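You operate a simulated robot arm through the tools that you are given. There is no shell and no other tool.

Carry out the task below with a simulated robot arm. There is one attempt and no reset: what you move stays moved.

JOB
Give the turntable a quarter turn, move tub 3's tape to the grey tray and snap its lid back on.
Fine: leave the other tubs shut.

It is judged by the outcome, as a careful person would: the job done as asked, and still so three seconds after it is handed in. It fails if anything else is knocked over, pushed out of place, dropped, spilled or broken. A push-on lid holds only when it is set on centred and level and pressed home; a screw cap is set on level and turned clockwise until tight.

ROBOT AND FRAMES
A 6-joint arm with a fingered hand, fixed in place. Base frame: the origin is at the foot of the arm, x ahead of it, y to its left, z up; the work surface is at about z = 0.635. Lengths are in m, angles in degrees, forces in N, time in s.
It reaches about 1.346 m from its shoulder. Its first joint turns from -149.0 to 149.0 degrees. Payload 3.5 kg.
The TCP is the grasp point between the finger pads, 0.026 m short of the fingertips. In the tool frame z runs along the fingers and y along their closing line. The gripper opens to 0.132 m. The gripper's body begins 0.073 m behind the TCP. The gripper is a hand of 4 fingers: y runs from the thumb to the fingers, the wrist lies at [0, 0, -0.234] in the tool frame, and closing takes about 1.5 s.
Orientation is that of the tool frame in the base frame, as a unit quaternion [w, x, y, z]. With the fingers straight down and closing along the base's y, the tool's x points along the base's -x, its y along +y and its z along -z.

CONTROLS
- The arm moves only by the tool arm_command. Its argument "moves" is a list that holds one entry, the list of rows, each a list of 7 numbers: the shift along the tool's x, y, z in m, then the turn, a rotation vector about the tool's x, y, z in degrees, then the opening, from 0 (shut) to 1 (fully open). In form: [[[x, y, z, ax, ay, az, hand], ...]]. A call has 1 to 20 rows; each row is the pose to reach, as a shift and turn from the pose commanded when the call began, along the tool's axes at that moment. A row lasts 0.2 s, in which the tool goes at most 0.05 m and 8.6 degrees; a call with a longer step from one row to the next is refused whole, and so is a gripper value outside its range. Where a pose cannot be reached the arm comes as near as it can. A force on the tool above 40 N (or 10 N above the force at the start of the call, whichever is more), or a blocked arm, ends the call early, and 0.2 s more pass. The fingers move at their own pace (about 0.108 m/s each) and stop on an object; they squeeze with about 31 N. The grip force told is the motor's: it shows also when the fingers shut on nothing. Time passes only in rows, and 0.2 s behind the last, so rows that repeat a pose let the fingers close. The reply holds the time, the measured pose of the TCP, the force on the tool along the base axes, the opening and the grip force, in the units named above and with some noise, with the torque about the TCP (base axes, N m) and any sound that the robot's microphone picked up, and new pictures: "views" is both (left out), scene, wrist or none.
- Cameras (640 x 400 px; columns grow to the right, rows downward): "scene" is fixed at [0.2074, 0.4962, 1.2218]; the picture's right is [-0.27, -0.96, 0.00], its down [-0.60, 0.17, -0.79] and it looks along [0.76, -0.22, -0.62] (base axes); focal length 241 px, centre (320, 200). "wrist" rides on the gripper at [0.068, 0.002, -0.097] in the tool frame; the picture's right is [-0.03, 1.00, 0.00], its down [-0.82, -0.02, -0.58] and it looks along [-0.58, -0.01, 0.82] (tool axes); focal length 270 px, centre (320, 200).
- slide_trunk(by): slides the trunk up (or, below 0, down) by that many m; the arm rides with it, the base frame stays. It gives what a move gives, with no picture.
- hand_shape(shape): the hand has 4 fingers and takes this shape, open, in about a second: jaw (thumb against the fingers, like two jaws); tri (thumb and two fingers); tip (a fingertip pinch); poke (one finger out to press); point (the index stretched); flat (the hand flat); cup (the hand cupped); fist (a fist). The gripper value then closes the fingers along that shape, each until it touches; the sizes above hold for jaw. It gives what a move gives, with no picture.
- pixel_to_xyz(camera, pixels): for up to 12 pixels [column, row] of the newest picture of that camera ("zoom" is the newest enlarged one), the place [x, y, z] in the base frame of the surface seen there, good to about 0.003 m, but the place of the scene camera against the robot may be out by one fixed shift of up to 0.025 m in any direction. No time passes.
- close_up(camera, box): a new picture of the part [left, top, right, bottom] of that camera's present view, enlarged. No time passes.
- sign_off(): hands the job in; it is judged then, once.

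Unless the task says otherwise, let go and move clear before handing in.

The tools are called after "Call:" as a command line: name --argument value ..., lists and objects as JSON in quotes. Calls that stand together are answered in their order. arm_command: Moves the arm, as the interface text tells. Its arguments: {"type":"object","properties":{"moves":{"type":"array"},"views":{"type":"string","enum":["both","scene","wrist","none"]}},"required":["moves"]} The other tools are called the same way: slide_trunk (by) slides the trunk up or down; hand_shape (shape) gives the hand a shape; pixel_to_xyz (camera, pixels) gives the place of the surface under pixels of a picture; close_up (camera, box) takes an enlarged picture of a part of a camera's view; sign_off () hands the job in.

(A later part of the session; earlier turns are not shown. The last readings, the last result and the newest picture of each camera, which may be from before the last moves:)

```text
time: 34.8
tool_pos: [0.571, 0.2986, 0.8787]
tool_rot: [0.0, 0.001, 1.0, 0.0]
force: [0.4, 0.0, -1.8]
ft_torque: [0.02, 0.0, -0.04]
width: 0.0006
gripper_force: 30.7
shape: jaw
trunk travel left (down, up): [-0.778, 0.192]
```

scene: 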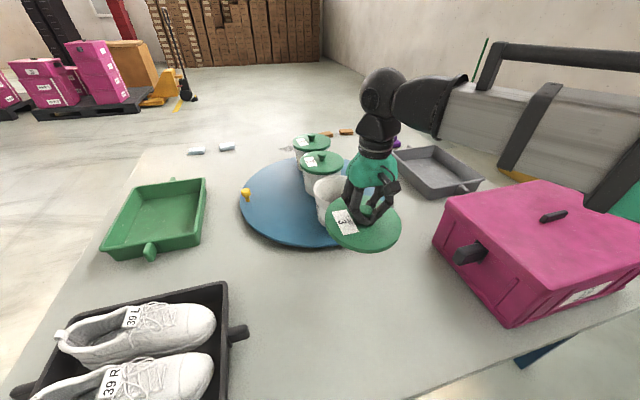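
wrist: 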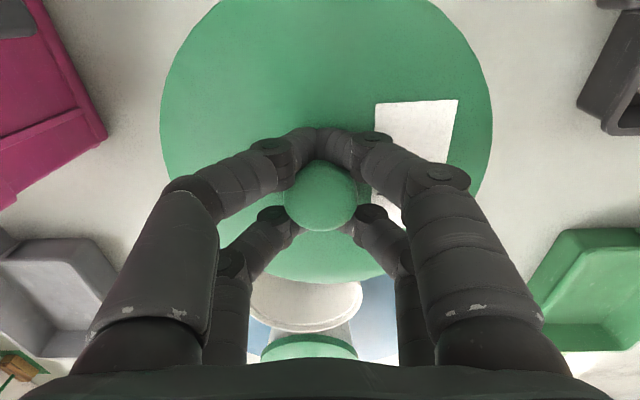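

The lid is held over clear table at (0.571, 0.299). I'll check its tilt, then lower most of the way.

Call:
pixel_to_xyz --camera "wrist" --pixels '[[320, 20], [320, 255], [180, 120], [480, 120], [320, 100], [320, 190], [530, 60], [130, 60], [340, 20]]'

Call:
slide_trunk --by -0.205

Call:
arm_command --moves '[[[0, 0, 0, 0, 0, 0, 0.0]]]'

Call:
close_up --camera "scene" --box '[290, 160, 490, 340]'

```text
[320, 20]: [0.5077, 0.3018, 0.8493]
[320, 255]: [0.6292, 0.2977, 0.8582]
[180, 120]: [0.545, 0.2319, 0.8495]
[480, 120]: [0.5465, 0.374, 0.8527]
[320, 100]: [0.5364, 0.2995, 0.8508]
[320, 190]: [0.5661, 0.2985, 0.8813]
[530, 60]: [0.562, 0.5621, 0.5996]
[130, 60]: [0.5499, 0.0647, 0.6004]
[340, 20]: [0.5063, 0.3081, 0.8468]
```

```text
time: 37.0
tool_pos: [0.5703, 0.2977, 0.6741]
tool_rot: [0.0, 0.0, 1.0, 0.0]
force: [0.1, 0.3, -0.7]
ft_torque: [0.0, -0.03, -0.02]
width: 0.0002
gripper_force: 31.0
shape: jaw
trunk travel left (down, up): [-0.573, 0.397]
```

```text
time: 37.5
tool_pos: [0.5703, 0.2991, 0.6742]
tool_rot: [-0.001, 0.0, 1.0, -0.001]
force: [-0.3, 0.6, -0.7]
ft_torque: [0.01, 0.02, 0.0]
width: 0.0006
gripper_force: 30.7
shape: jaw
trunk travel left (down, up): [-0.573, 0.397]
```

scene: 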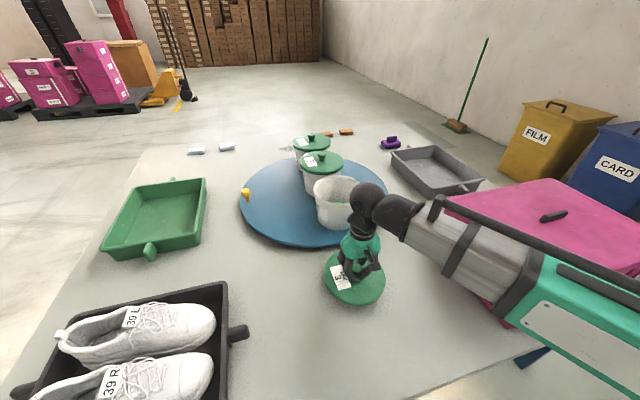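
wrist: 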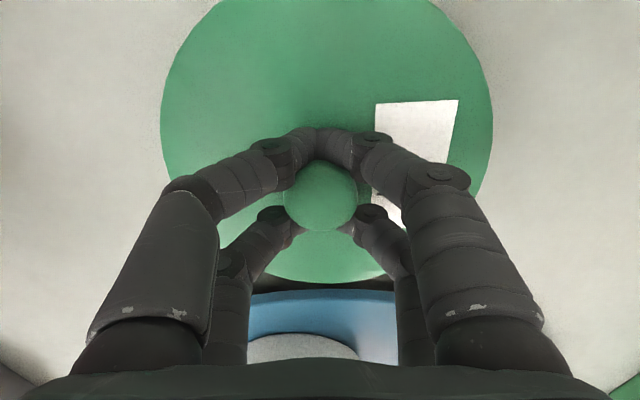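

```text
2.22 times, centred on (390, 250) of scene
```

zoom: 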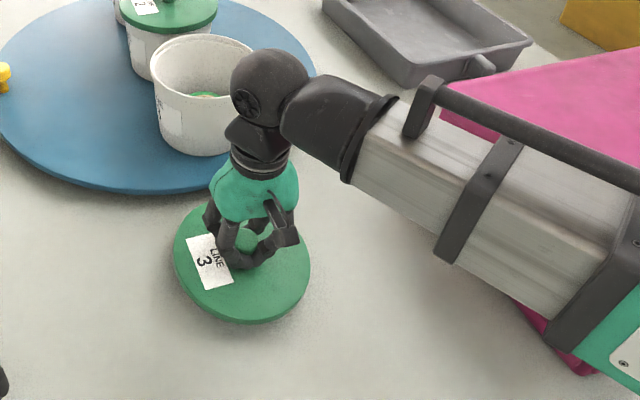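

The lid is a couple of centimetres above the table. I'll lower in small steps watching the force for contact.

Call:
slide_trunk --by -0.012

Call:
slide_trunk --by -0.006

```text
time: 38.0
tool_pos: [0.5709, 0.2994, 0.6616]
tool_rot: [0.0, 0.0, 1.0, 0.0]
force: [0.7, 0.1, -0.6]
ft_torque: [0.0, 0.02, 0.0]
width: 0.0004
gripper_force: 31.1
shape: jaw
trunk travel left (down, up): [-0.561, 0.409]
```

```text
time: 38.6
tool_pos: [0.5704, 0.2977, 0.6557]
tool_rot: [0.0, 0.0, 1.0, 0.001]
force: [-0.2, 0.1, -0.6]
ft_torque: [-0.03, 0.01, -0.02]
width: 0.0004
gripper_force: 30.8
shape: jaw
trunk travel left (down, up): [-0.555, 0.415]
```

Call:
slide_trunk --by -0.004

Call:
arm_command --moves '[[[0, 0, 0, 0, 0, 0, 0.0]]]'

Call:
pixel_to_xyz --camera "wrist" --pixels '[[320, 20], [320, 255], [180, 120], [480, 120], [320, 100], [320, 190], [100, 60]]'

```text
time: 39.1
tool_pos: [0.5714, 0.2984, 0.6519]
tool_rot: [0.0, 0.0, 1.0, 0.0]
force: [-0.3, 0.0, -0.6]
ft_torque: [0.0, 0.02, -0.05]
width: 0.0003
gripper_force: 31.0
shape: jaw
trunk travel left (down, up): [-0.551, 0.419]
```

```text
time: 39.5
tool_pos: [0.5698, 0.2991, 0.6519]
tool_rot: [0.0, -0.001, 1.0, 0.0]
force: [-0.3, -0.2, -1.0]
ft_torque: [0.02, 0.01, -0.01]
width: 0.0007
gripper_force: 31.0
shape: jaw
trunk travel left (down, up): [-0.551, 0.419]
```

scene: 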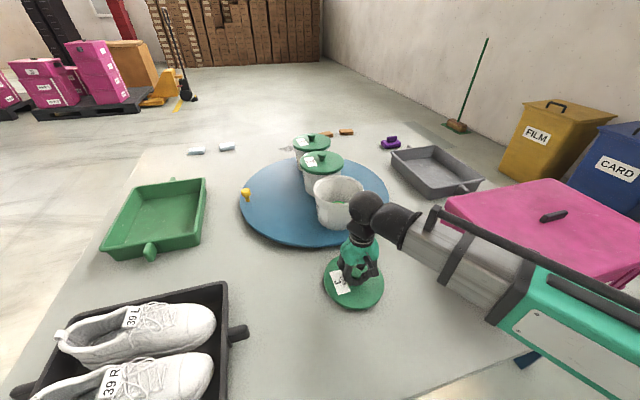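
wrist: 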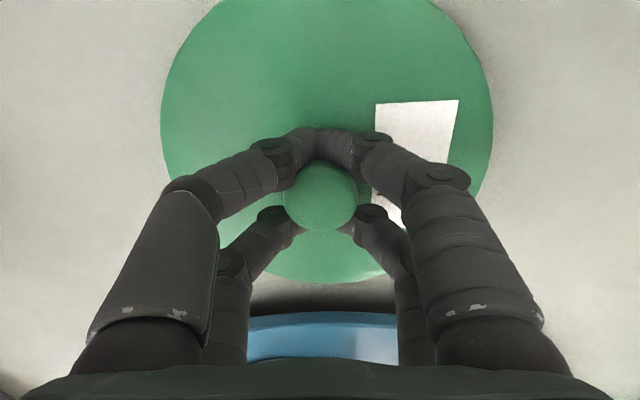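

```text
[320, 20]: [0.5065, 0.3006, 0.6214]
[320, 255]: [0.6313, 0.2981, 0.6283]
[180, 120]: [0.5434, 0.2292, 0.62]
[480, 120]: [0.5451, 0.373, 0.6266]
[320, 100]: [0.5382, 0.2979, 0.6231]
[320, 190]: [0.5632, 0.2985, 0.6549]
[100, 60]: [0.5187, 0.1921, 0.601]
```

No contact yet; the lid's near top edge is at 0.621 with table at 0.600. I'll keep stepping down.

Call:
slide_trunk --by -0.003

Call:
slide_trunk --by -0.003

```text
time: 40.0
tool_pos: [0.5709, 0.2982, 0.6489]
tool_rot: [-0.001, 0.0, 1.0, 0.0]
force: [0.7, 0.6, -0.5]
ft_torque: [-0.02, 0.01, 0.02]
width: 0.0004
gripper_force: 30.7
shape: jaw
trunk travel left (down, up): [-0.548, 0.422]
```

```text
time: 40.6
tool_pos: [0.5717, 0.2979, 0.6458]
tool_rot: [0.0, 0.0, 1.0, -0.001]
force: [-0.1, -1.0, -0.1]
ft_torque: [0.03, 0.03, 0.01]
width: 0.0004
gripper_force: 31.3
shape: jaw
trunk travel left (down, up): [-0.545, 0.425]
```

Call:
slide_trunk --by -0.003

Call:
arm_command --moves '[[[0, 0, 0, 0, 0, 0, 0.0]]]' --views "wrist"

Call:
pixel_to_xyz --camera "wrist" --pixels '[[320, 20], [320, 255], [180, 120], [480, 120], [320, 100], [320, 190], [100, 60]]'

```text
time: 41.1
tool_pos: [0.5713, 0.299, 0.6421]
tool_rot: [0.0, 0.0, 1.0, 0.0]
force: [-0.2, 0.2, -1.0]
ft_torque: [0.01, -0.02, 0.0]
width: 0.0003
gripper_force: 30.6
shape: jaw
trunk travel left (down, up): [-0.542, 0.428]
```

```text
time: 41.5
tool_pos: [0.57, 0.2978, 0.6439]
tool_rot: [-0.001, 0.0, 1.0, 0.0]
force: [0.2, -0.1, -0.2]
ft_torque: [0.02, -0.01, 0.02]
width: 0.0006
gripper_force: 30.9
shape: jaw
trunk travel left (down, up): [-0.542, 0.428]
```

wrist: 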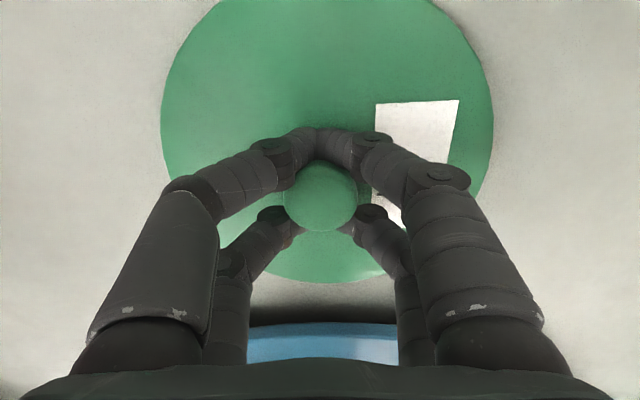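

```text
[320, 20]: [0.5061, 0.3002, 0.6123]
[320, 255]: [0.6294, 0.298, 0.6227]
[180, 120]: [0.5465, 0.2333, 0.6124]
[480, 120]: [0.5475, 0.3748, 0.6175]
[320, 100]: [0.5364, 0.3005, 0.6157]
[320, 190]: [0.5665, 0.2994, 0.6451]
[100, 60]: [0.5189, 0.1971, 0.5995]
```

Still no contact (lid near edge top 0.612). I'll continue in 2 mm steps.

Call:
slide_trunk --by -0.002

Call:
slide_trunk --by -0.002

Call:
slide_trunk --by -0.002

```text
time: 42.0
tool_pos: [0.5701, 0.2983, 0.6408]
tool_rot: [0.0, 0.0, 1.0, 0.001]
force: [-0.4, 0.6, -0.8]
ft_torque: [0.02, 0.0, 0.0]
width: 0.0005
gripper_force: 30.9
shape: jaw
trunk travel left (down, up): [-0.54, 0.43]
```

```text
time: 42.5
tool_pos: [0.5715, 0.2988, 0.6387]
tool_rot: [0.0, 0.0, 1.0, 0.0]
force: [-0.6, -0.5, -1.1]
ft_torque: [0.01, 0.03, -0.03]
width: 0.0004
gripper_force: 31.0
shape: jaw
trunk travel left (down, up): [-0.538, 0.432]
```

```text
time: 43.0
tool_pos: [0.5709, 0.2996, 0.6359]
tool_rot: [0.0, 0.0, 1.0, 0.001]
force: [0.1, -0.3, 0.4]
ft_torque: [-0.01, 0.0, -0.03]
width: 0.0003
gripper_force: 30.3
shape: jaw
trunk travel left (down, up): [-0.536, 0.434]
```

Call:
arm_command --moves '[[[0, 0, 0, 0, 0, 0, 0.0]]]'

Call:
pixel_to_xyz --camera "wrist" --pixels '[[320, 20], [320, 255], [180, 120], [480, 120], [320, 100], [320, 190], [100, 60]]'

Call:
close_up --camera "scene" --box '[290, 190, 430, 330]'

```text
time: 43.5
tool_pos: [0.5696, 0.2975, 0.6372]
tool_rot: [0.0, 0.0, 1.0, 0.0]
force: [-0.9, 0.7, -1.1]
ft_torque: [-0.05, 0.04, 0.02]
width: 0.0004
gripper_force: 31.4
shape: jaw
trunk travel left (down, up): [-0.536, 0.434]
```

scene: 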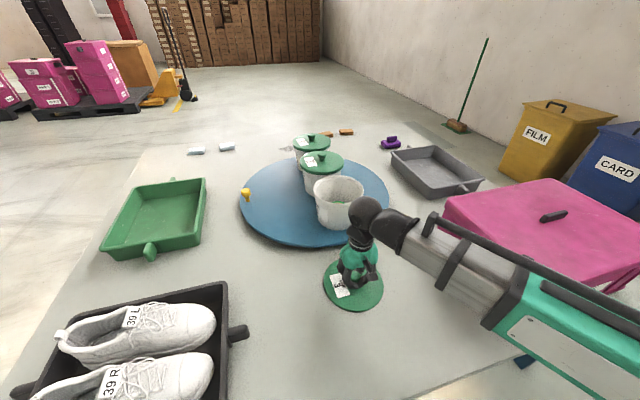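
wrist: 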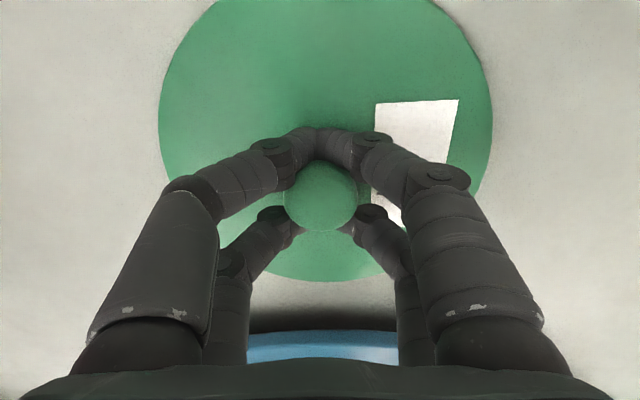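

```text
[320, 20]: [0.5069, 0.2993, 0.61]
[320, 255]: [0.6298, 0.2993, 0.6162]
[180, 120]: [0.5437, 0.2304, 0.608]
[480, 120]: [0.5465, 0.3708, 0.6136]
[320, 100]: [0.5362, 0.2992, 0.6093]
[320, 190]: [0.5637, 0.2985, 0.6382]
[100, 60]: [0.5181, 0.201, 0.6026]
```

```text
2.86 times, centred on (360, 260) of scene
```

zoom: 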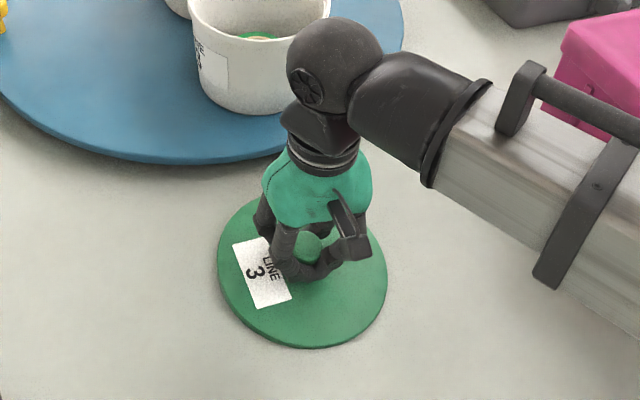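

The lid is essentially on the table (top about 0.609–0.616). One more millimetre down, then I'll open the fingers gradually.

Call:
slide_trunk --by -0.0015

Call:
arm_command --moves '[[[0, 0, 0, 0, 0, 0, 0.05], [0, 0, 0, 0, 0, 0, 0.1], [0, 0, 0, 0, 0, 0, 0.15], [0, 0, 0, 0, 0, 0, 0.2], [0, 0, 0, 0, 0, 0, 0.25], [0, 0, 0, 0, 0, 0, 0.3], [0, 0, 0, 0, 0, 0, 0.4], [0, 0, 0, 0, 0, 0, 0.45], [0, 0, 0, 0, 0, 0, 0.45]]]'

Call:
pixel_to_xyz --camera "wrist" --pixels '[[320, 20], [320, 265], [180, 120], [480, 120], [320, 100], [320, 190], [320, 240]]'

```text
time: 44.0
tool_pos: [0.5713, 0.299, 0.6354]
tool_rot: [0.0, -0.001, 1.0, 0.0]
force: [0.5, 0.6, -0.9]
ft_torque: [-0.01, 0.05, 0.02]
width: 0.0004
gripper_force: 31.5
shape: jaw
trunk travel left (down, up): [-0.534, 0.436]
```

```text
time: 46.0
tool_pos: [0.5708, 0.2978, 0.6361]
tool_rot: [-0.001, 0.0, 1.0, 0.0]
force: [0.4, -1.1, 0.1]
ft_torque: [-0.01, 0.0, 0.01]
width: 0.0588
gripper_force: 0.1
shape: jaw
trunk travel left (down, up): [-0.534, 0.436]
```

scene: 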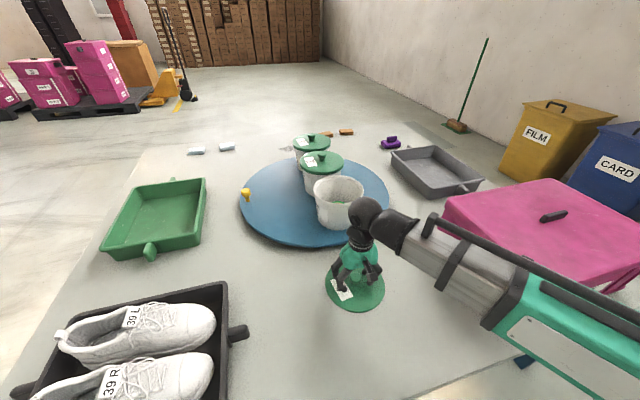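
wrist: 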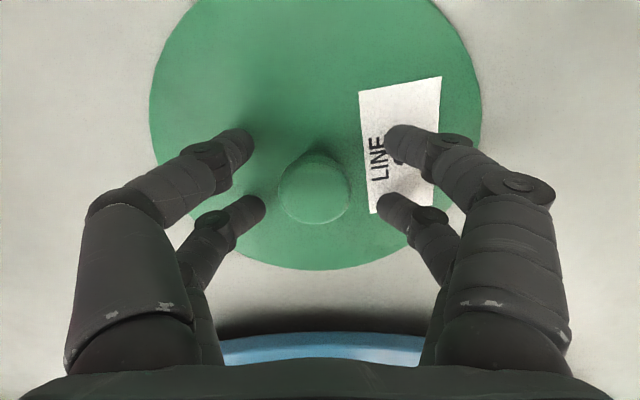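

```text
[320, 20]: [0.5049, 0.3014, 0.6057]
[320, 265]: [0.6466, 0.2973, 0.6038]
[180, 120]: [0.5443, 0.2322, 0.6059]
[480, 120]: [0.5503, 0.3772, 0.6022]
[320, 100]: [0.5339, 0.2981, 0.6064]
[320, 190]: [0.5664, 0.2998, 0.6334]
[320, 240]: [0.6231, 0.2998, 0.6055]
```

The lid lies flat on the table with its knob free. I'll rise and go look into tub 3.

Call:
slide_trunk --by 0.29

Call:
arm_command --moves '[[[-0.03, -0.003, 0, 0, 0, 0, 0.5], [-0.07, -0.007, 0, 0, 0, 0, 0.5], [-0.11, -0.011, 0, 0, 0, 0, 0.5], [-0.15, -0.016, 0, 0, 0, 0, 0.5], [-0.19, -0.022, 0, 0, 0, 0, 0.5], [-0.22, -0.027, 0, 0, 0, 0, 0.5], [-0.235, -0.03, 0, 0, 0, 0, 0.5], [-0.235, -0.03, 0, 0, 0, 0, 0.5]]]'

Call:
close_up --camera "wrist" --box '[200, 0, 440, 150]'

Call:
close_up --camera "scene" --box '[280, 120, 440, 320]'

```text
time: 48.9
tool_pos: [0.5692, 0.2983, 0.9247]
tool_rot: [0.0, 0.0, 1.0, 0.0]
force: [-0.3, -0.2, 0.3]
ft_torque: [-0.01, 0.02, -0.01]
width: 0.0592
gripper_force: 0.1
shape: jaw
trunk travel left (down, up): [-0.824, 0.146]
```

```text
time: 50.7
tool_pos: [0.8052, 0.2688, 0.9255]
tool_rot: [0.0, 0.0, 1.0, 0.0]
force: [-0.7, 0.0, -0.1]
ft_torque: [0.0, 0.01, 0.0]
width: 0.0656
gripper_force: 0.1
shape: jaw
trunk travel left (down, up): [-0.824, 0.146]
```

scene: 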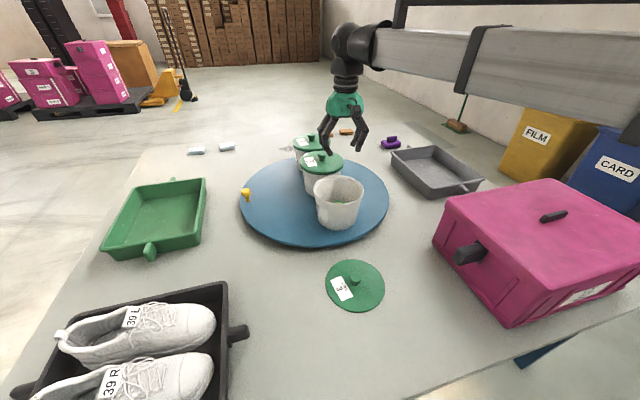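
wrist: 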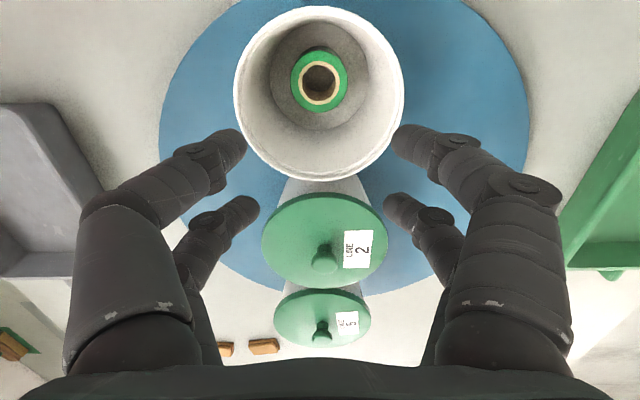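

```text
2.67 times, centred on (320, 75) of wrist
```

zoom: 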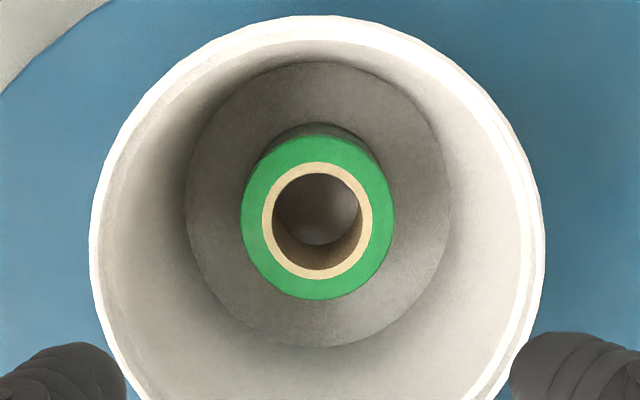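

```text
2.00 times, centred on (360, 220) of scene
```

zoom: 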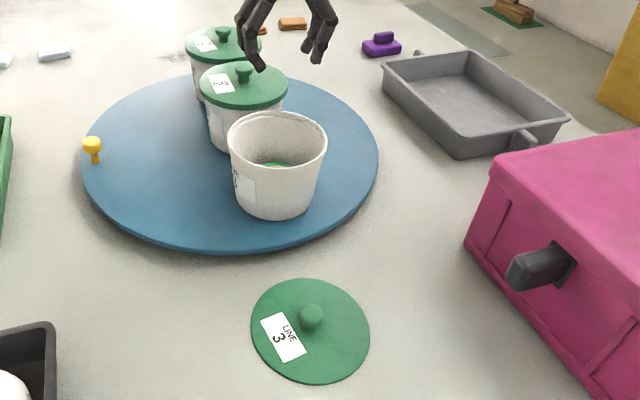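

The lid rests flat on the table, and the wrist view shows a green tape roll (centre (320,82)) standing ring-up in the tub's middle. I'll measure the tape and tub.

Call:
pixel_to_xyz --camera "wrist" --pixels '[[297, 82], [343, 82], [320, 57], [320, 108], [319, 75], [320, 122], [236, 80], [403, 80], [320, 180], [320, 10], [290, 40], [300, 120]]'

Call:
pixel_to_xyz --camera "zoom" --pixels '[[310, 350]]'

```text
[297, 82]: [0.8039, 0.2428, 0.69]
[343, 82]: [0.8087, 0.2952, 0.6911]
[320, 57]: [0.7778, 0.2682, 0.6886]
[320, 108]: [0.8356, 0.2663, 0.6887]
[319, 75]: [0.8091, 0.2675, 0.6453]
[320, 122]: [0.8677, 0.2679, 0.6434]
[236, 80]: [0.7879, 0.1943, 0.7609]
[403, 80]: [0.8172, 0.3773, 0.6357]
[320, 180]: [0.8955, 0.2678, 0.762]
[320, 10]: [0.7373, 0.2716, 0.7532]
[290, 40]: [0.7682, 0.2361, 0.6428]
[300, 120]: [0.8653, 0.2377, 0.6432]
```

```text
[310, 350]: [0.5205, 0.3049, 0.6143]
```

The tape is centred at (0.807, 0.268), about 0.055 m across, top 0.690, in a tub with rim at 0.762. I'll check how wide the hand's finger knuckles are, since they must fit near the rim.

Call:
pixel_to_xyz --camera "wrist" --pixels '[[68, 350], [75, 280], [85, 215], [110, 195], [150, 170], [190, 150], [225, 135], [570, 350], [560, 200], [180, 260], [450, 260], [185, 340]]'

Call:
close_up --camera "scene" --box '[290, 60, 400, 170]'

```text
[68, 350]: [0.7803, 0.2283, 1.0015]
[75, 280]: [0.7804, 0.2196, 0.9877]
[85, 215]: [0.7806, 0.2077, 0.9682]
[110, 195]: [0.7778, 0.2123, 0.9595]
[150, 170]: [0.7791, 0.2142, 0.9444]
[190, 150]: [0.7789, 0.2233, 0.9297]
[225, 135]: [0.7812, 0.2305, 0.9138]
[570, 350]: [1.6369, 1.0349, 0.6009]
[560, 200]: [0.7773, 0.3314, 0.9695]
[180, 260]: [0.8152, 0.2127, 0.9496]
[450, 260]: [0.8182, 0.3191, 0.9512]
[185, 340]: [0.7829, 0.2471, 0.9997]
```

```text
3.64 times, centred on (345, 115) of scene
```

zoom: 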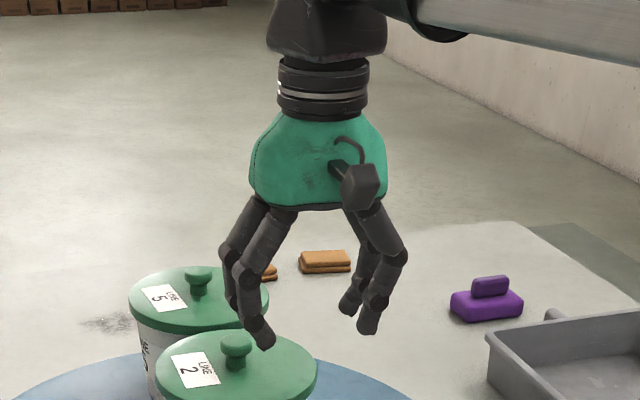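

The knuckles reach ±0.061 by ±0.027 m, which fits inside the tub (inner radius ≈0.0715) if I narrow the opening to ~0.06 and place the hand at x≈0.811. I'll align and go down part way.

Call:
arm_command --moves '[[[-0.0055, -0.0005, 0, 0, 0, 0, 0.46], [-0.0055, -0.0005, 0, 0, 0, 0, 0.46], [-0.0055, -0.0005, 0, 0, 0, 0, 0.46]]]' --views "none"

Call:
slide_trunk --by -0.13

Call:
arm_command --moves '[[[0, 0, 0, 0, 0, 0, 0.46]]]'

Call:
pixel_to_xyz --camera "wrist" --pixels '[[288, 145], [352, 145], [320, 110], [320, 180], [320, 145]]'

```text
time: 51.5
tool_pos: [0.8097, 0.2682, 0.9252]
tool_rot: [0.0, 0.0, 1.0, 0.0]
force: [-0.5, 0.1, -0.4]
ft_torque: [0.0, 0.0, -0.02]
width: 0.0614
gripper_force: 0.1
shape: jaw
trunk travel left (down, up): [-0.824, 0.146]
```

```text
time: 53.1
tool_pos: [0.8107, 0.2683, 0.7959]
tool_rot: [0.0, 0.0, 1.0, 0.001]
force: [0.0, -0.3, 0.1]
ft_torque: [-0.02, -0.01, -0.03]
width: 0.0611
gripper_force: 0.0
shape: jaw
trunk travel left (down, up): [-0.694, 0.276]
```

```text
time: 53.5
tool_pos: [0.811, 0.27, 0.7948]
tool_rot: [0.0, 0.0, 1.0, 0.001]
force: [-0.5, -0.2, 0.1]
ft_torque: [0.03, -0.04, -0.02]
width: 0.0613
gripper_force: 0.0
shape: jaw
trunk travel left (down, up): [-0.694, 0.276]
```

scene: 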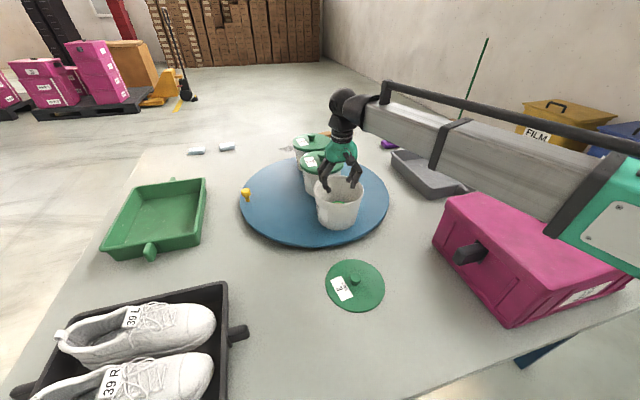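
wrist: 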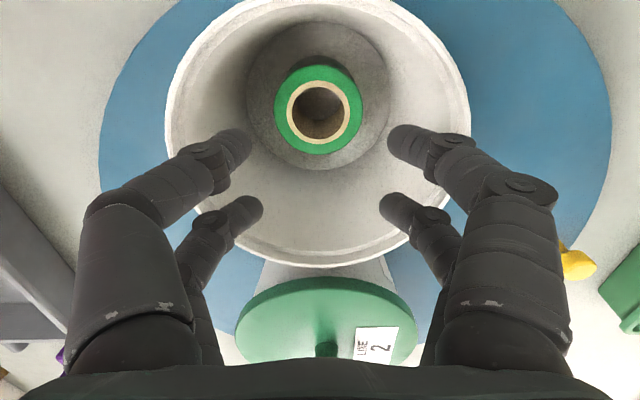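

```text
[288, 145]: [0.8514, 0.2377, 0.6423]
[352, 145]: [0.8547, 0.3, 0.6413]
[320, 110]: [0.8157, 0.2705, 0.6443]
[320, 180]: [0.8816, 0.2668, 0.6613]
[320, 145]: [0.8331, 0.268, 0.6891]
```

The tape is at wrist (318,110) inside the tub, with fingers clear of the rim. I'll lower in two steps, watching forces.

Call:
slide_trunk --by -0.06

Call:
arm_command --moves '[[[0, 0, 0, 0, 0, 0, 0.46]]]'

Call:
close_up --camera "scene" --box '[290, 130, 390, 240]'

```text
time: 54.5
tool_pos: [0.8107, 0.2685, 0.7359]
tool_rot: [0.0, 0.0, 1.0, 0.0]
force: [0.0, 0.1, 0.7]
ft_torque: [0.02, -0.03, -0.01]
width: 0.0613
gripper_force: 0.1
shape: jaw
trunk travel left (down, up): [-0.634, 0.336]
```

```text
time: 54.9
tool_pos: [0.8112, 0.2685, 0.7348]
tool_rot: [0.001, 0.0, 1.0, 0.0]
force: [0.1, 0.3, -1.0]
ft_torque: [-0.02, -0.03, -0.02]
width: 0.0613
gripper_force: 0.1
shape: jaw
trunk travel left (down, up): [-0.634, 0.336]
```

scene: 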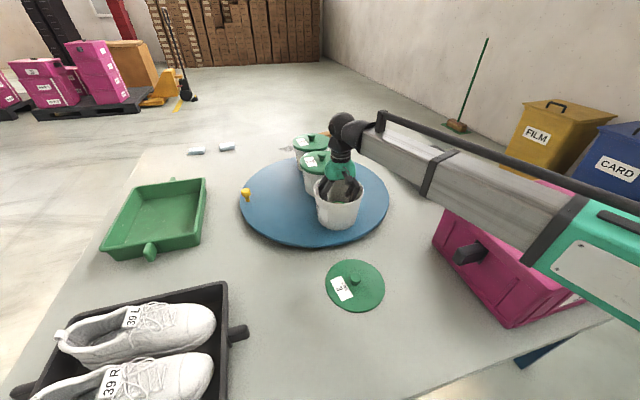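
wrist: 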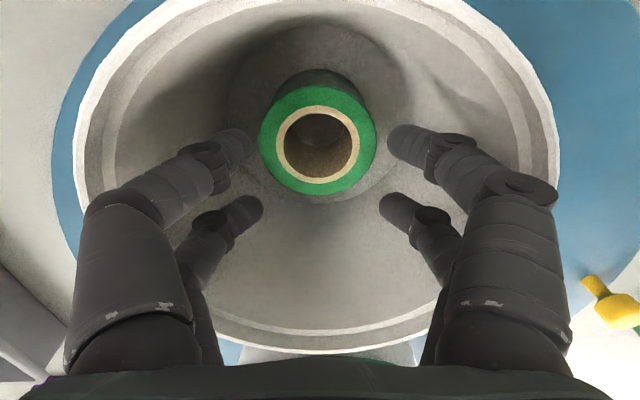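

```text
3.64 times, centred on (340, 185) of scene
```

zoom: 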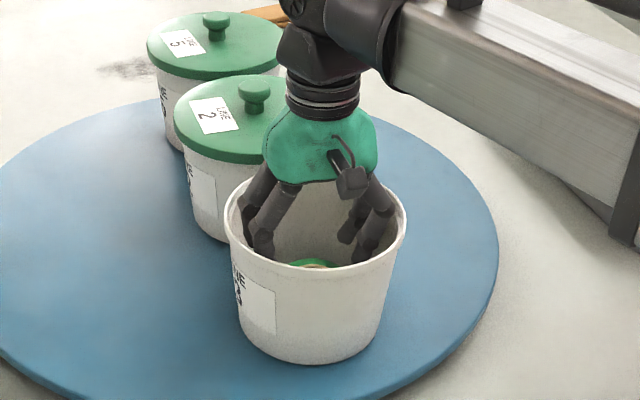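

The fingers sit inside the tub with clearance all round and straddle the tape. I'll lower the last 0.038 m.

Call:
slide_trunk --by -0.025

Call:
slide_trunk --by -0.013

Call:
arm_command --moves '[[[0, 0, 0, 0, 0, 0, 0.46]]]'

Call:
close_up --camera "scene" --box '[290, 130, 390, 240]'

```text
time: 55.6
tool_pos: [0.8117, 0.2682, 0.7106]
tool_rot: [0.0, 0.0, 1.0, 0.0]
force: [-0.6, -0.3, -0.7]
ft_torque: [0.01, 0.01, 0.01]
width: 0.0614
gripper_force: 0.1
shape: jaw
trunk travel left (down, up): [-0.609, 0.361]
```

```text
time: 56.2
tool_pos: [0.8116, 0.2687, 0.6974]
tool_rot: [0.001, 0.0, 1.0, 0.0]
force: [-0.7, -0.6, 0.4]
ft_torque: [0.04, 0.01, 0.03]
width: 0.0615
gripper_force: 0.0
shape: jaw
trunk travel left (down, up): [-0.596, 0.374]
```

```text
time: 56.6
tool_pos: [0.8118, 0.2691, 0.6977]
tool_rot: [0.0, 0.0, 1.0, 0.0]
force: [-0.3, -0.4, -0.7]
ft_torque: [-0.03, 0.02, 0.0]
width: 0.0615
gripper_force: 0.0
shape: jaw
trunk travel left (down, up): [-0.596, 0.374]
```

scene: 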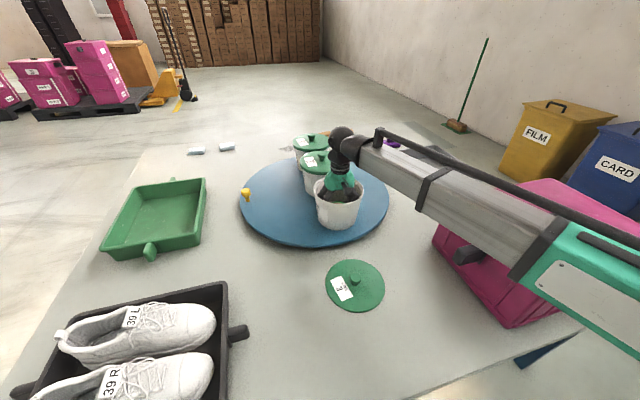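
wrist: 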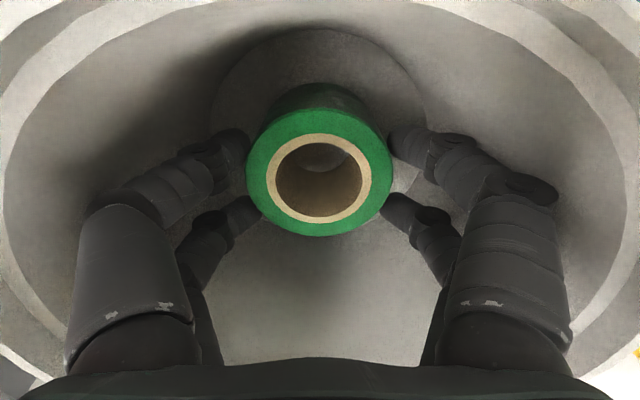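

```text
3.64 times, centred on (340, 185) of scene
```

zoom: 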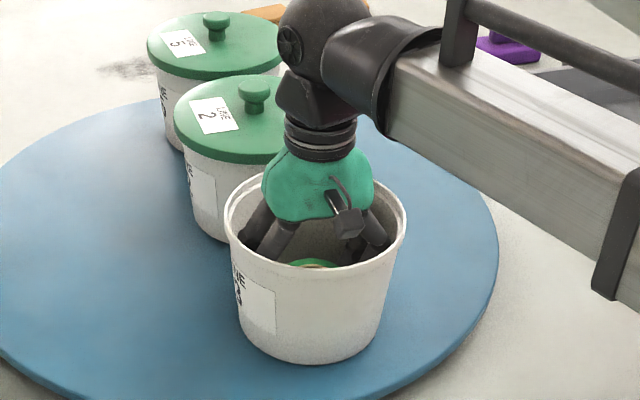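

The fingers straddle the tape about 18 mm deep with no contact forces. I'll close to grip it.

Call:
arm_command --moves '[[[0, 0, 0, 0, 0, 0, 0.4], [0, 0, 0, 0, 0, 0, 0.35], [0, 0, 0, 0, 0, 0, 0.3], [0, 0, 0, 0, 0, 0, 0.25], [0, 0, 0, 0, 0, 0, 0.2], [0, 0, 0, 0, 0, 0, 0.2]]]' --views "wrist"

```text
time: 58.0
tool_pos: [0.8102, 0.2691, 0.6981]
tool_rot: [0.0, 0.0, 1.0, 0.0]
force: [0.5, 1.2, -0.2]
ft_torque: [0.04, 0.0, 0.0]
width: 0.0517
gripper_force: 30.8
shape: jaw
trunk travel left (down, up): [-0.596, 0.374]
```

wrist: 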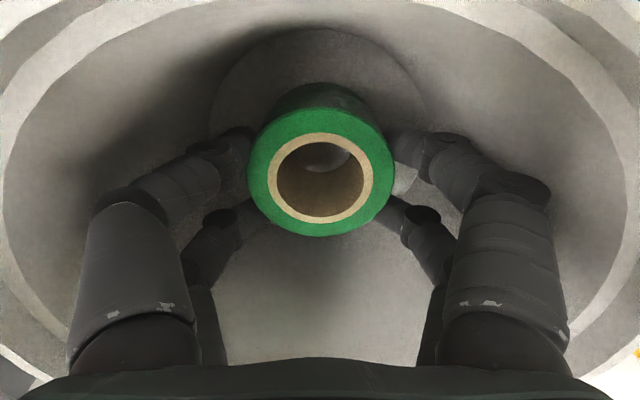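

The tape is gripped (width 0.0517, 31 N). I'll lift it a little and check it follows.

Call:
slide_trunk --by 0.03

Call:
arm_command --moves '[[[0, 0, 0, 0, 0, 0, 0.2]]]'

```text
time: 58.7
tool_pos: [0.8107, 0.2686, 0.7266]
tool_rot: [0.0, 0.0, 1.0, 0.0]
force: [0.3, -0.1, -0.5]
ft_torque: [0.0, 0.05, 0.02]
width: 0.0517
gripper_force: 30.9
shape: jaw
trunk travel left (down, up): [-0.626, 0.344]
```

```text
time: 59.1
tool_pos: [0.8106, 0.2675, 0.7279]
tool_rot: [0.0, 0.0, 1.0, 0.0]
force: [0.4, 0.0, -0.7]
ft_torque: [0.03, 0.01, 0.0]
width: 0.0519
gripper_force: 30.8
shape: jaw
trunk travel left (down, up): [-0.626, 0.344]
```

scene: 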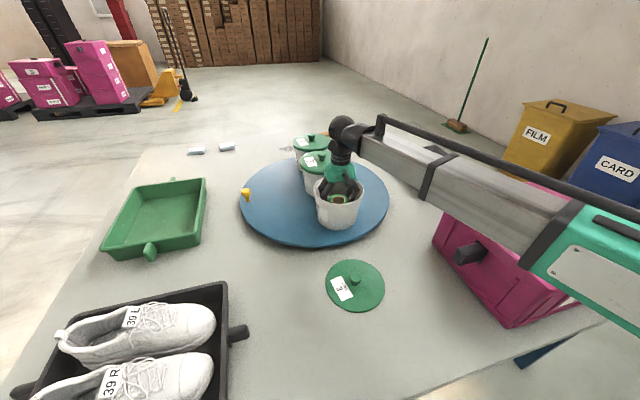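
wrist: 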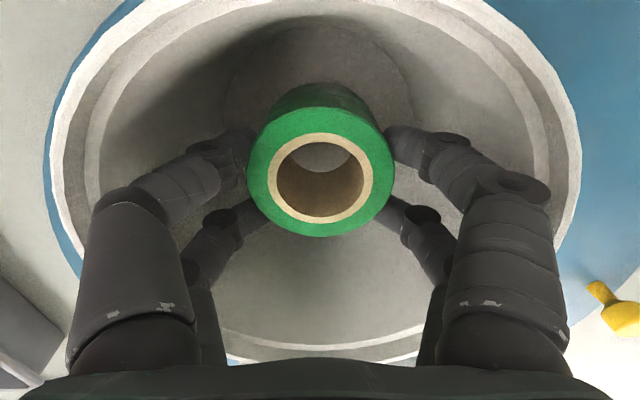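

The tape came up with the hand. I'll raise it well clear of the rim, and check the arm housing's underside height for passing over the pink box.

Call:
pixel_to_xyz --camera "scene" --pixels '[[526, 272], [545, 280], [580, 297], [620, 318], [419, 198], [635, 325]]'

Call:
slide_trunk --by 0.19

Call:
arm_command --moves '[[[0, 0, 0, 0, 0, 0, 0.2]]]'

```text
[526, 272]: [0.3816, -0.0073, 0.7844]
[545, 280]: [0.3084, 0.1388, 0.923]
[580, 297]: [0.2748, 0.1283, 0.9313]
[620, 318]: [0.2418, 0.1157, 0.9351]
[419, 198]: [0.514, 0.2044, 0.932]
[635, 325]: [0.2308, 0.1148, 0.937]
```

```text
time: 61.2
tool_pos: [0.81, 0.2694, 0.9182]
tool_rot: [0.0, 0.0, 1.0, 0.0]
force: [0.8, 0.7, -0.8]
ft_torque: [-0.04, 0.03, 0.02]
width: 0.0519
gripper_force: 30.4
shape: jaw
trunk travel left (down, up): [-0.816, 0.154]
```

```text
time: 61.6
tool_pos: [0.8107, 0.2694, 0.9162]
tool_rot: [0.0, 0.001, 1.0, 0.0]
force: [0.9, 0.3, -1.4]
ft_torque: [-0.01, -0.01, -0.01]
width: 0.0519
gripper_force: 30.9
shape: jaw
trunk travel left (down, up): [-0.816, 0.154]
```

scene: 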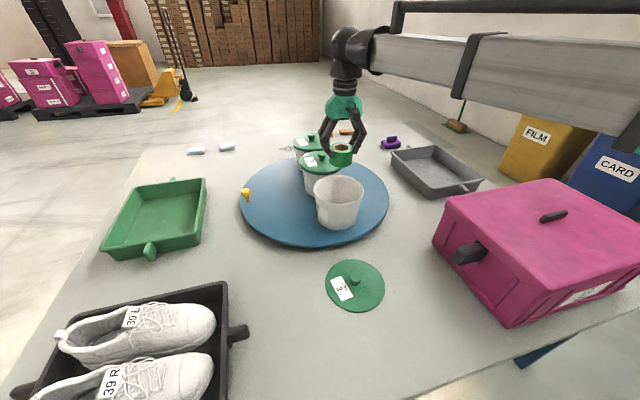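
wrist: 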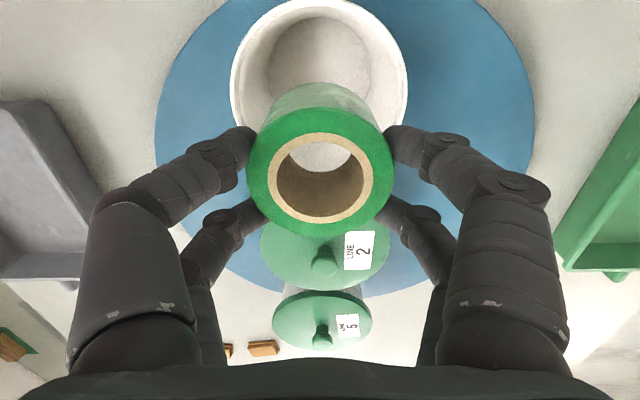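

The tape is clear of the tub (bottom ≈0.86) and the arm housing will stay ≈4 cm above the pink box. I'll carry the tape across to above the grey tray at about (0.98, −0.25).

Call:
arm_command --moves '[[[-0.008, -0.025, 0, 0, 0, 0, 0.2], [-0.02, -0.061, 0, 0, 0, 0, 0.2], [-0.032, -0.098, 0, 0, 0, 0, 0.2], [-0.045, -0.137, 0, 0, 0, 0, 0.2], [-0.058, -0.177, 0, 0, 0, 0, 0.2], [-0.071, -0.217, 0, 0, 0, 0, 0.2], [-0.084, -0.257, 0, 0, 0, 0, 0.2], [-0.097, -0.297, 0, 0, 0, 0, 0.2], [-0.11, -0.337, 0, 0, 0, 0, 0.2], [-0.123, -0.377, 0, 0, 0, 0, 0.2], [-0.136, -0.417, 0, 0, 0, 0, 0.2], [-0.149, -0.457, 0, 0, 0, 0, 0.2], [-0.16, -0.492, 0, 0, 0, 0, 0.2], [-0.168, -0.515, 0, 0, 0, 0, 0.2], [-0.169, -0.519, 0, 0, 0, 0, 0.2], [-0.169, -0.519, 0, 0, 0, 0, 0.2]]]'

Call:
pixel_to_xyz --camera "wrist" --pixels '[[320, 40], [420, 60], [220, 60], [260, 60], [380, 60], [320, 260]]'

```text
time: 65.0
tool_pos: [0.9801, -0.2506, 0.9181]
tool_rot: [-0.001, -0.001, 1.0, 0.0]
force: [-0.4, -0.1, -1.5]
ft_torque: [0.03, -0.01, 0.0]
width: 0.0515
gripper_force: 30.8
shape: jaw
trunk travel left (down, up): [-0.816, 0.154]
```

scene: 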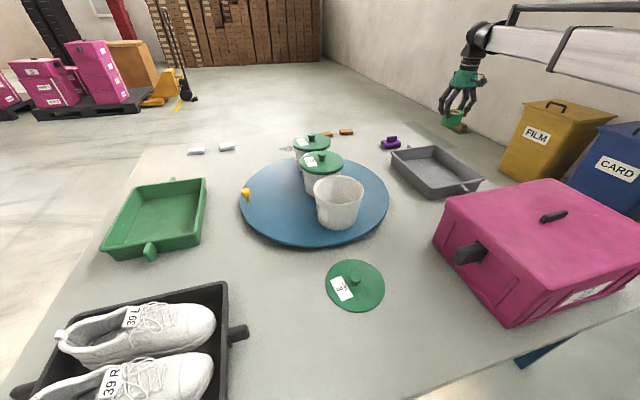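
wrist: 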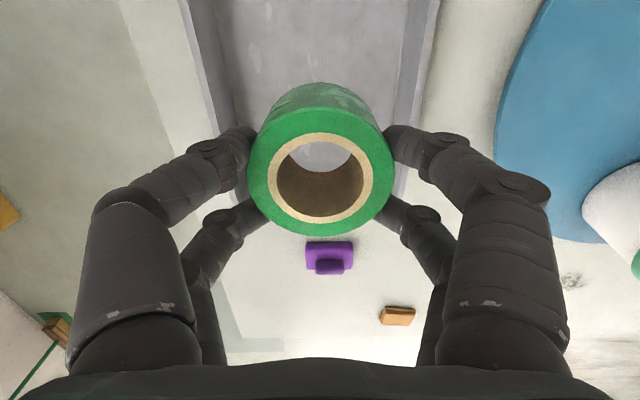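

```text
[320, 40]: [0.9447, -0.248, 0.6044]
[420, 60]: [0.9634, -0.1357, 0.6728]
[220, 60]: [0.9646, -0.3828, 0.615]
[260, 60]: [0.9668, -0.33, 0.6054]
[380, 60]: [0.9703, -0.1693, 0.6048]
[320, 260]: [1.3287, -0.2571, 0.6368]
```

The tape is over the tray floor (floor z≈0.605, y from −0.38 to −0.14). I'll lower to just above the floor.

Call:
slide_trunk --by -0.2

Call:
arm_command --moves '[[[0, 0, 0, 0, 0, 0, 0.2]]]'

Call:
close_up --camera "scene" --box '[380, 60, 640, 260]'

```text
time: 67.2
tool_pos: [0.9802, -0.2509, 0.7171]
tool_rot: [0.0, 0.0, 1.0, 0.0]
force: [0.6, 0.1, -1.7]
ft_torque: [0.0, 0.01, 0.0]
width: 0.0518
gripper_force: 31.5
shape: jaw
trunk travel left (down, up): [-0.616, 0.354]
```

```text
time: 67.6
tool_pos: [0.9806, -0.252, 0.717]
tool_rot: [0.0, -0.001, 1.0, 0.0]
force: [0.3, 0.0, -1.3]
ft_torque: [0.01, 0.02, -0.01]
width: 0.0516
gripper_force: 31.1
shape: jaw
trunk travel left (down, up): [-0.616, 0.354]
```

scene: 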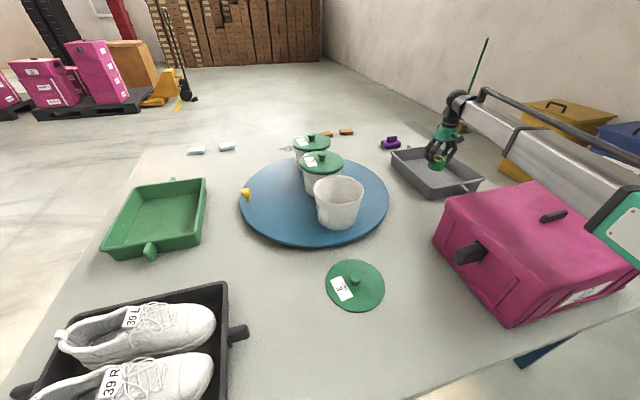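
wrist: 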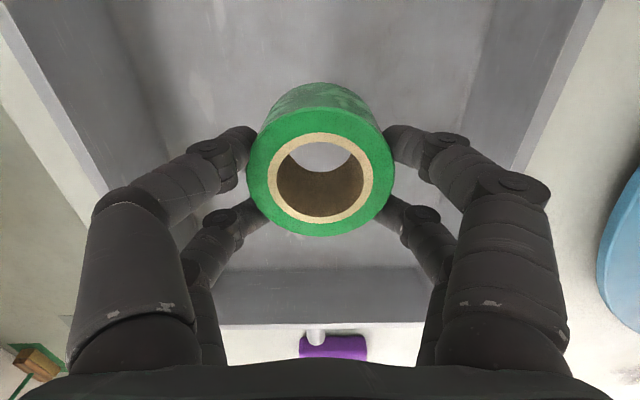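

```text
2.00 times, centred on (510, 160) of scene
```

zoom: 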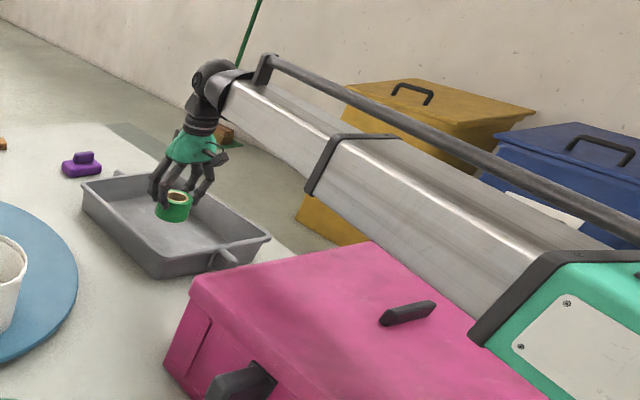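

The tape is inside the tray's outline. Before the last 5 cm I'll measure the clearance between the housing strap (zoom (475,338)) and the pink box top.

Call:
pixel_to_xyz --camera "zoom" --pixels '[[473, 336], [480, 345], [500, 362], [560, 390], [310, 192], [405, 312], [460, 340], [440, 320], [500, 375]]'

```text
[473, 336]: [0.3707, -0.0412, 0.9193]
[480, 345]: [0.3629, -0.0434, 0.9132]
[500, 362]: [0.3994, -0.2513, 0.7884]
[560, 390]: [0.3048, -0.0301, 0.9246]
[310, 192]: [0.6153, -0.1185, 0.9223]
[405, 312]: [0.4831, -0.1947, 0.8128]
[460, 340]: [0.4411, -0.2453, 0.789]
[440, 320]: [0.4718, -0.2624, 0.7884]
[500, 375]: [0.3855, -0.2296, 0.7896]
```

Strap underside is ≥0.913 against the handle at 0.813, so lowering 0.057 leaves over 4 cm. I'll lower gently to the tray floor.

Call:
slide_trunk --by -0.047

Call:
slide_trunk --by -0.006

Call:
slide_trunk --by -0.003

Call:
arm_command --moves '[[[0, 0, 0, 0, 0, 0, 0.2]]]'

Call:
close_up --camera "scene" --box '[380, 100, 500, 210]'

```text
time: 68.5
tool_pos: [0.9809, -0.2499, 0.6707]
tool_rot: [0.001, 0.0, 1.0, 0.0]
force: [0.1, -0.4, -0.9]
ft_torque: [0.0, 0.0, -0.03]
width: 0.0516
gripper_force: 30.6
shape: jaw
trunk travel left (down, up): [-0.569, 0.401]
```

```text
time: 69.0
tool_pos: [0.9797, -0.2505, 0.6632]
tool_rot: [0.0, 0.0, 1.0, 0.0]
force: [-0.4, -0.4, -1.4]
ft_torque: [-0.02, 0.0, -0.01]
width: 0.0514
gripper_force: 30.9
shape: jaw
trunk travel left (down, up): [-0.563, 0.407]
```

```text
time: 69.5
tool_pos: [0.9792, -0.2507, 0.6614]
tool_rot: [0.0, 0.0, 1.0, 0.001]
force: [-0.6, -0.3, -0.5]
ft_torque: [-0.01, 0.0, 0.0]
width: 0.0515
gripper_force: 31.2
shape: jaw
trunk travel left (down, up): [-0.56, 0.41]
```

```text
time: 69.9
tool_pos: [0.9795, -0.2512, 0.662]
tool_rot: [0.0, 0.0, 1.0, 0.001]
force: [0.4, 0.5, -0.9]
ft_torque: [0.01, -0.01, 0.03]
width: 0.0513
gripper_force: 31.0
shape: jaw
trunk travel left (down, up): [-0.56, 0.41]
```

scene: 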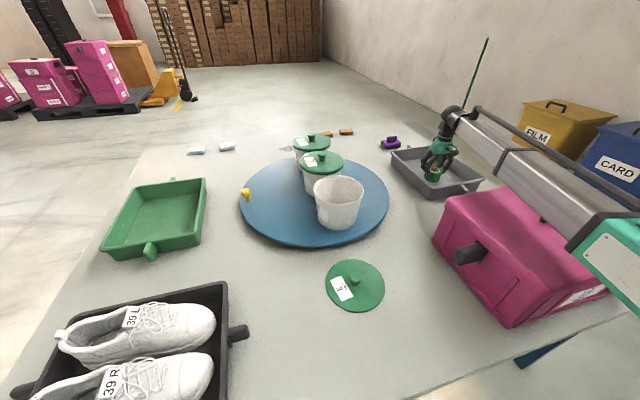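
wrist: 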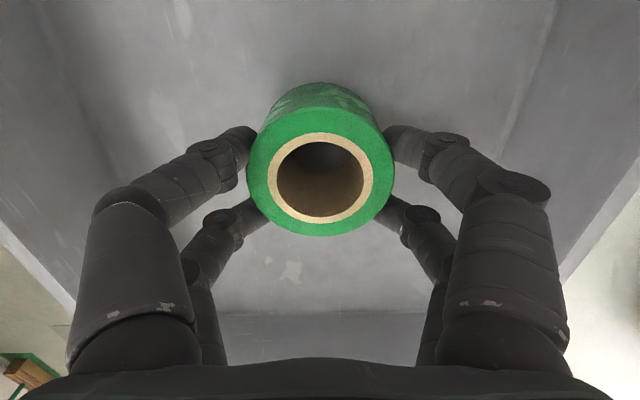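

```text
3.64 times, centred on (440, 155) of scene
```

zoom: 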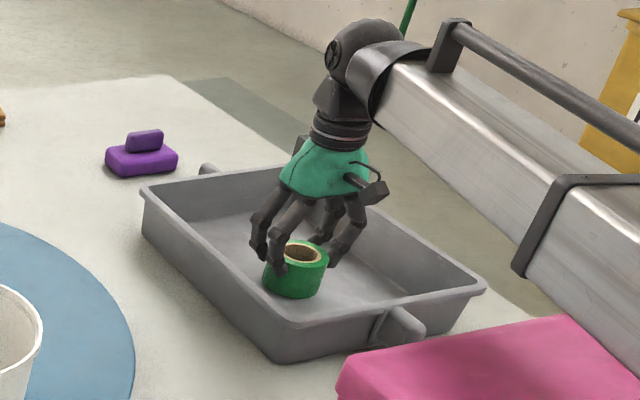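

The tape is within a few millimetres of the tray floor. I'll step down until contact shows.

Call:
slide_trunk --by -0.002

Call:
slide_trunk --by -0.002

```text
time: 70.5
tool_pos: [0.9798, -0.2505, 0.6593]
tool_rot: [-0.001, 0.001, 1.0, -0.001]
force: [0.1, 0.3, -1.4]
ft_torque: [-0.03, 0.03, 0.0]
width: 0.0514
gripper_force: 30.3
shape: jaw
trunk travel left (down, up): [-0.558, 0.412]
```

```text
time: 71.0
tool_pos: [0.9809, -0.2498, 0.658]
tool_rot: [0.001, 0.0, 1.0, 0.0]
force: [2.2, -0.4, 10.8]
ft_torque: [-0.07, 0.04, -0.01]
width: 0.0517
gripper_force: 30.8
shape: jaw
trunk travel left (down, up): [-0.556, 0.414]
```

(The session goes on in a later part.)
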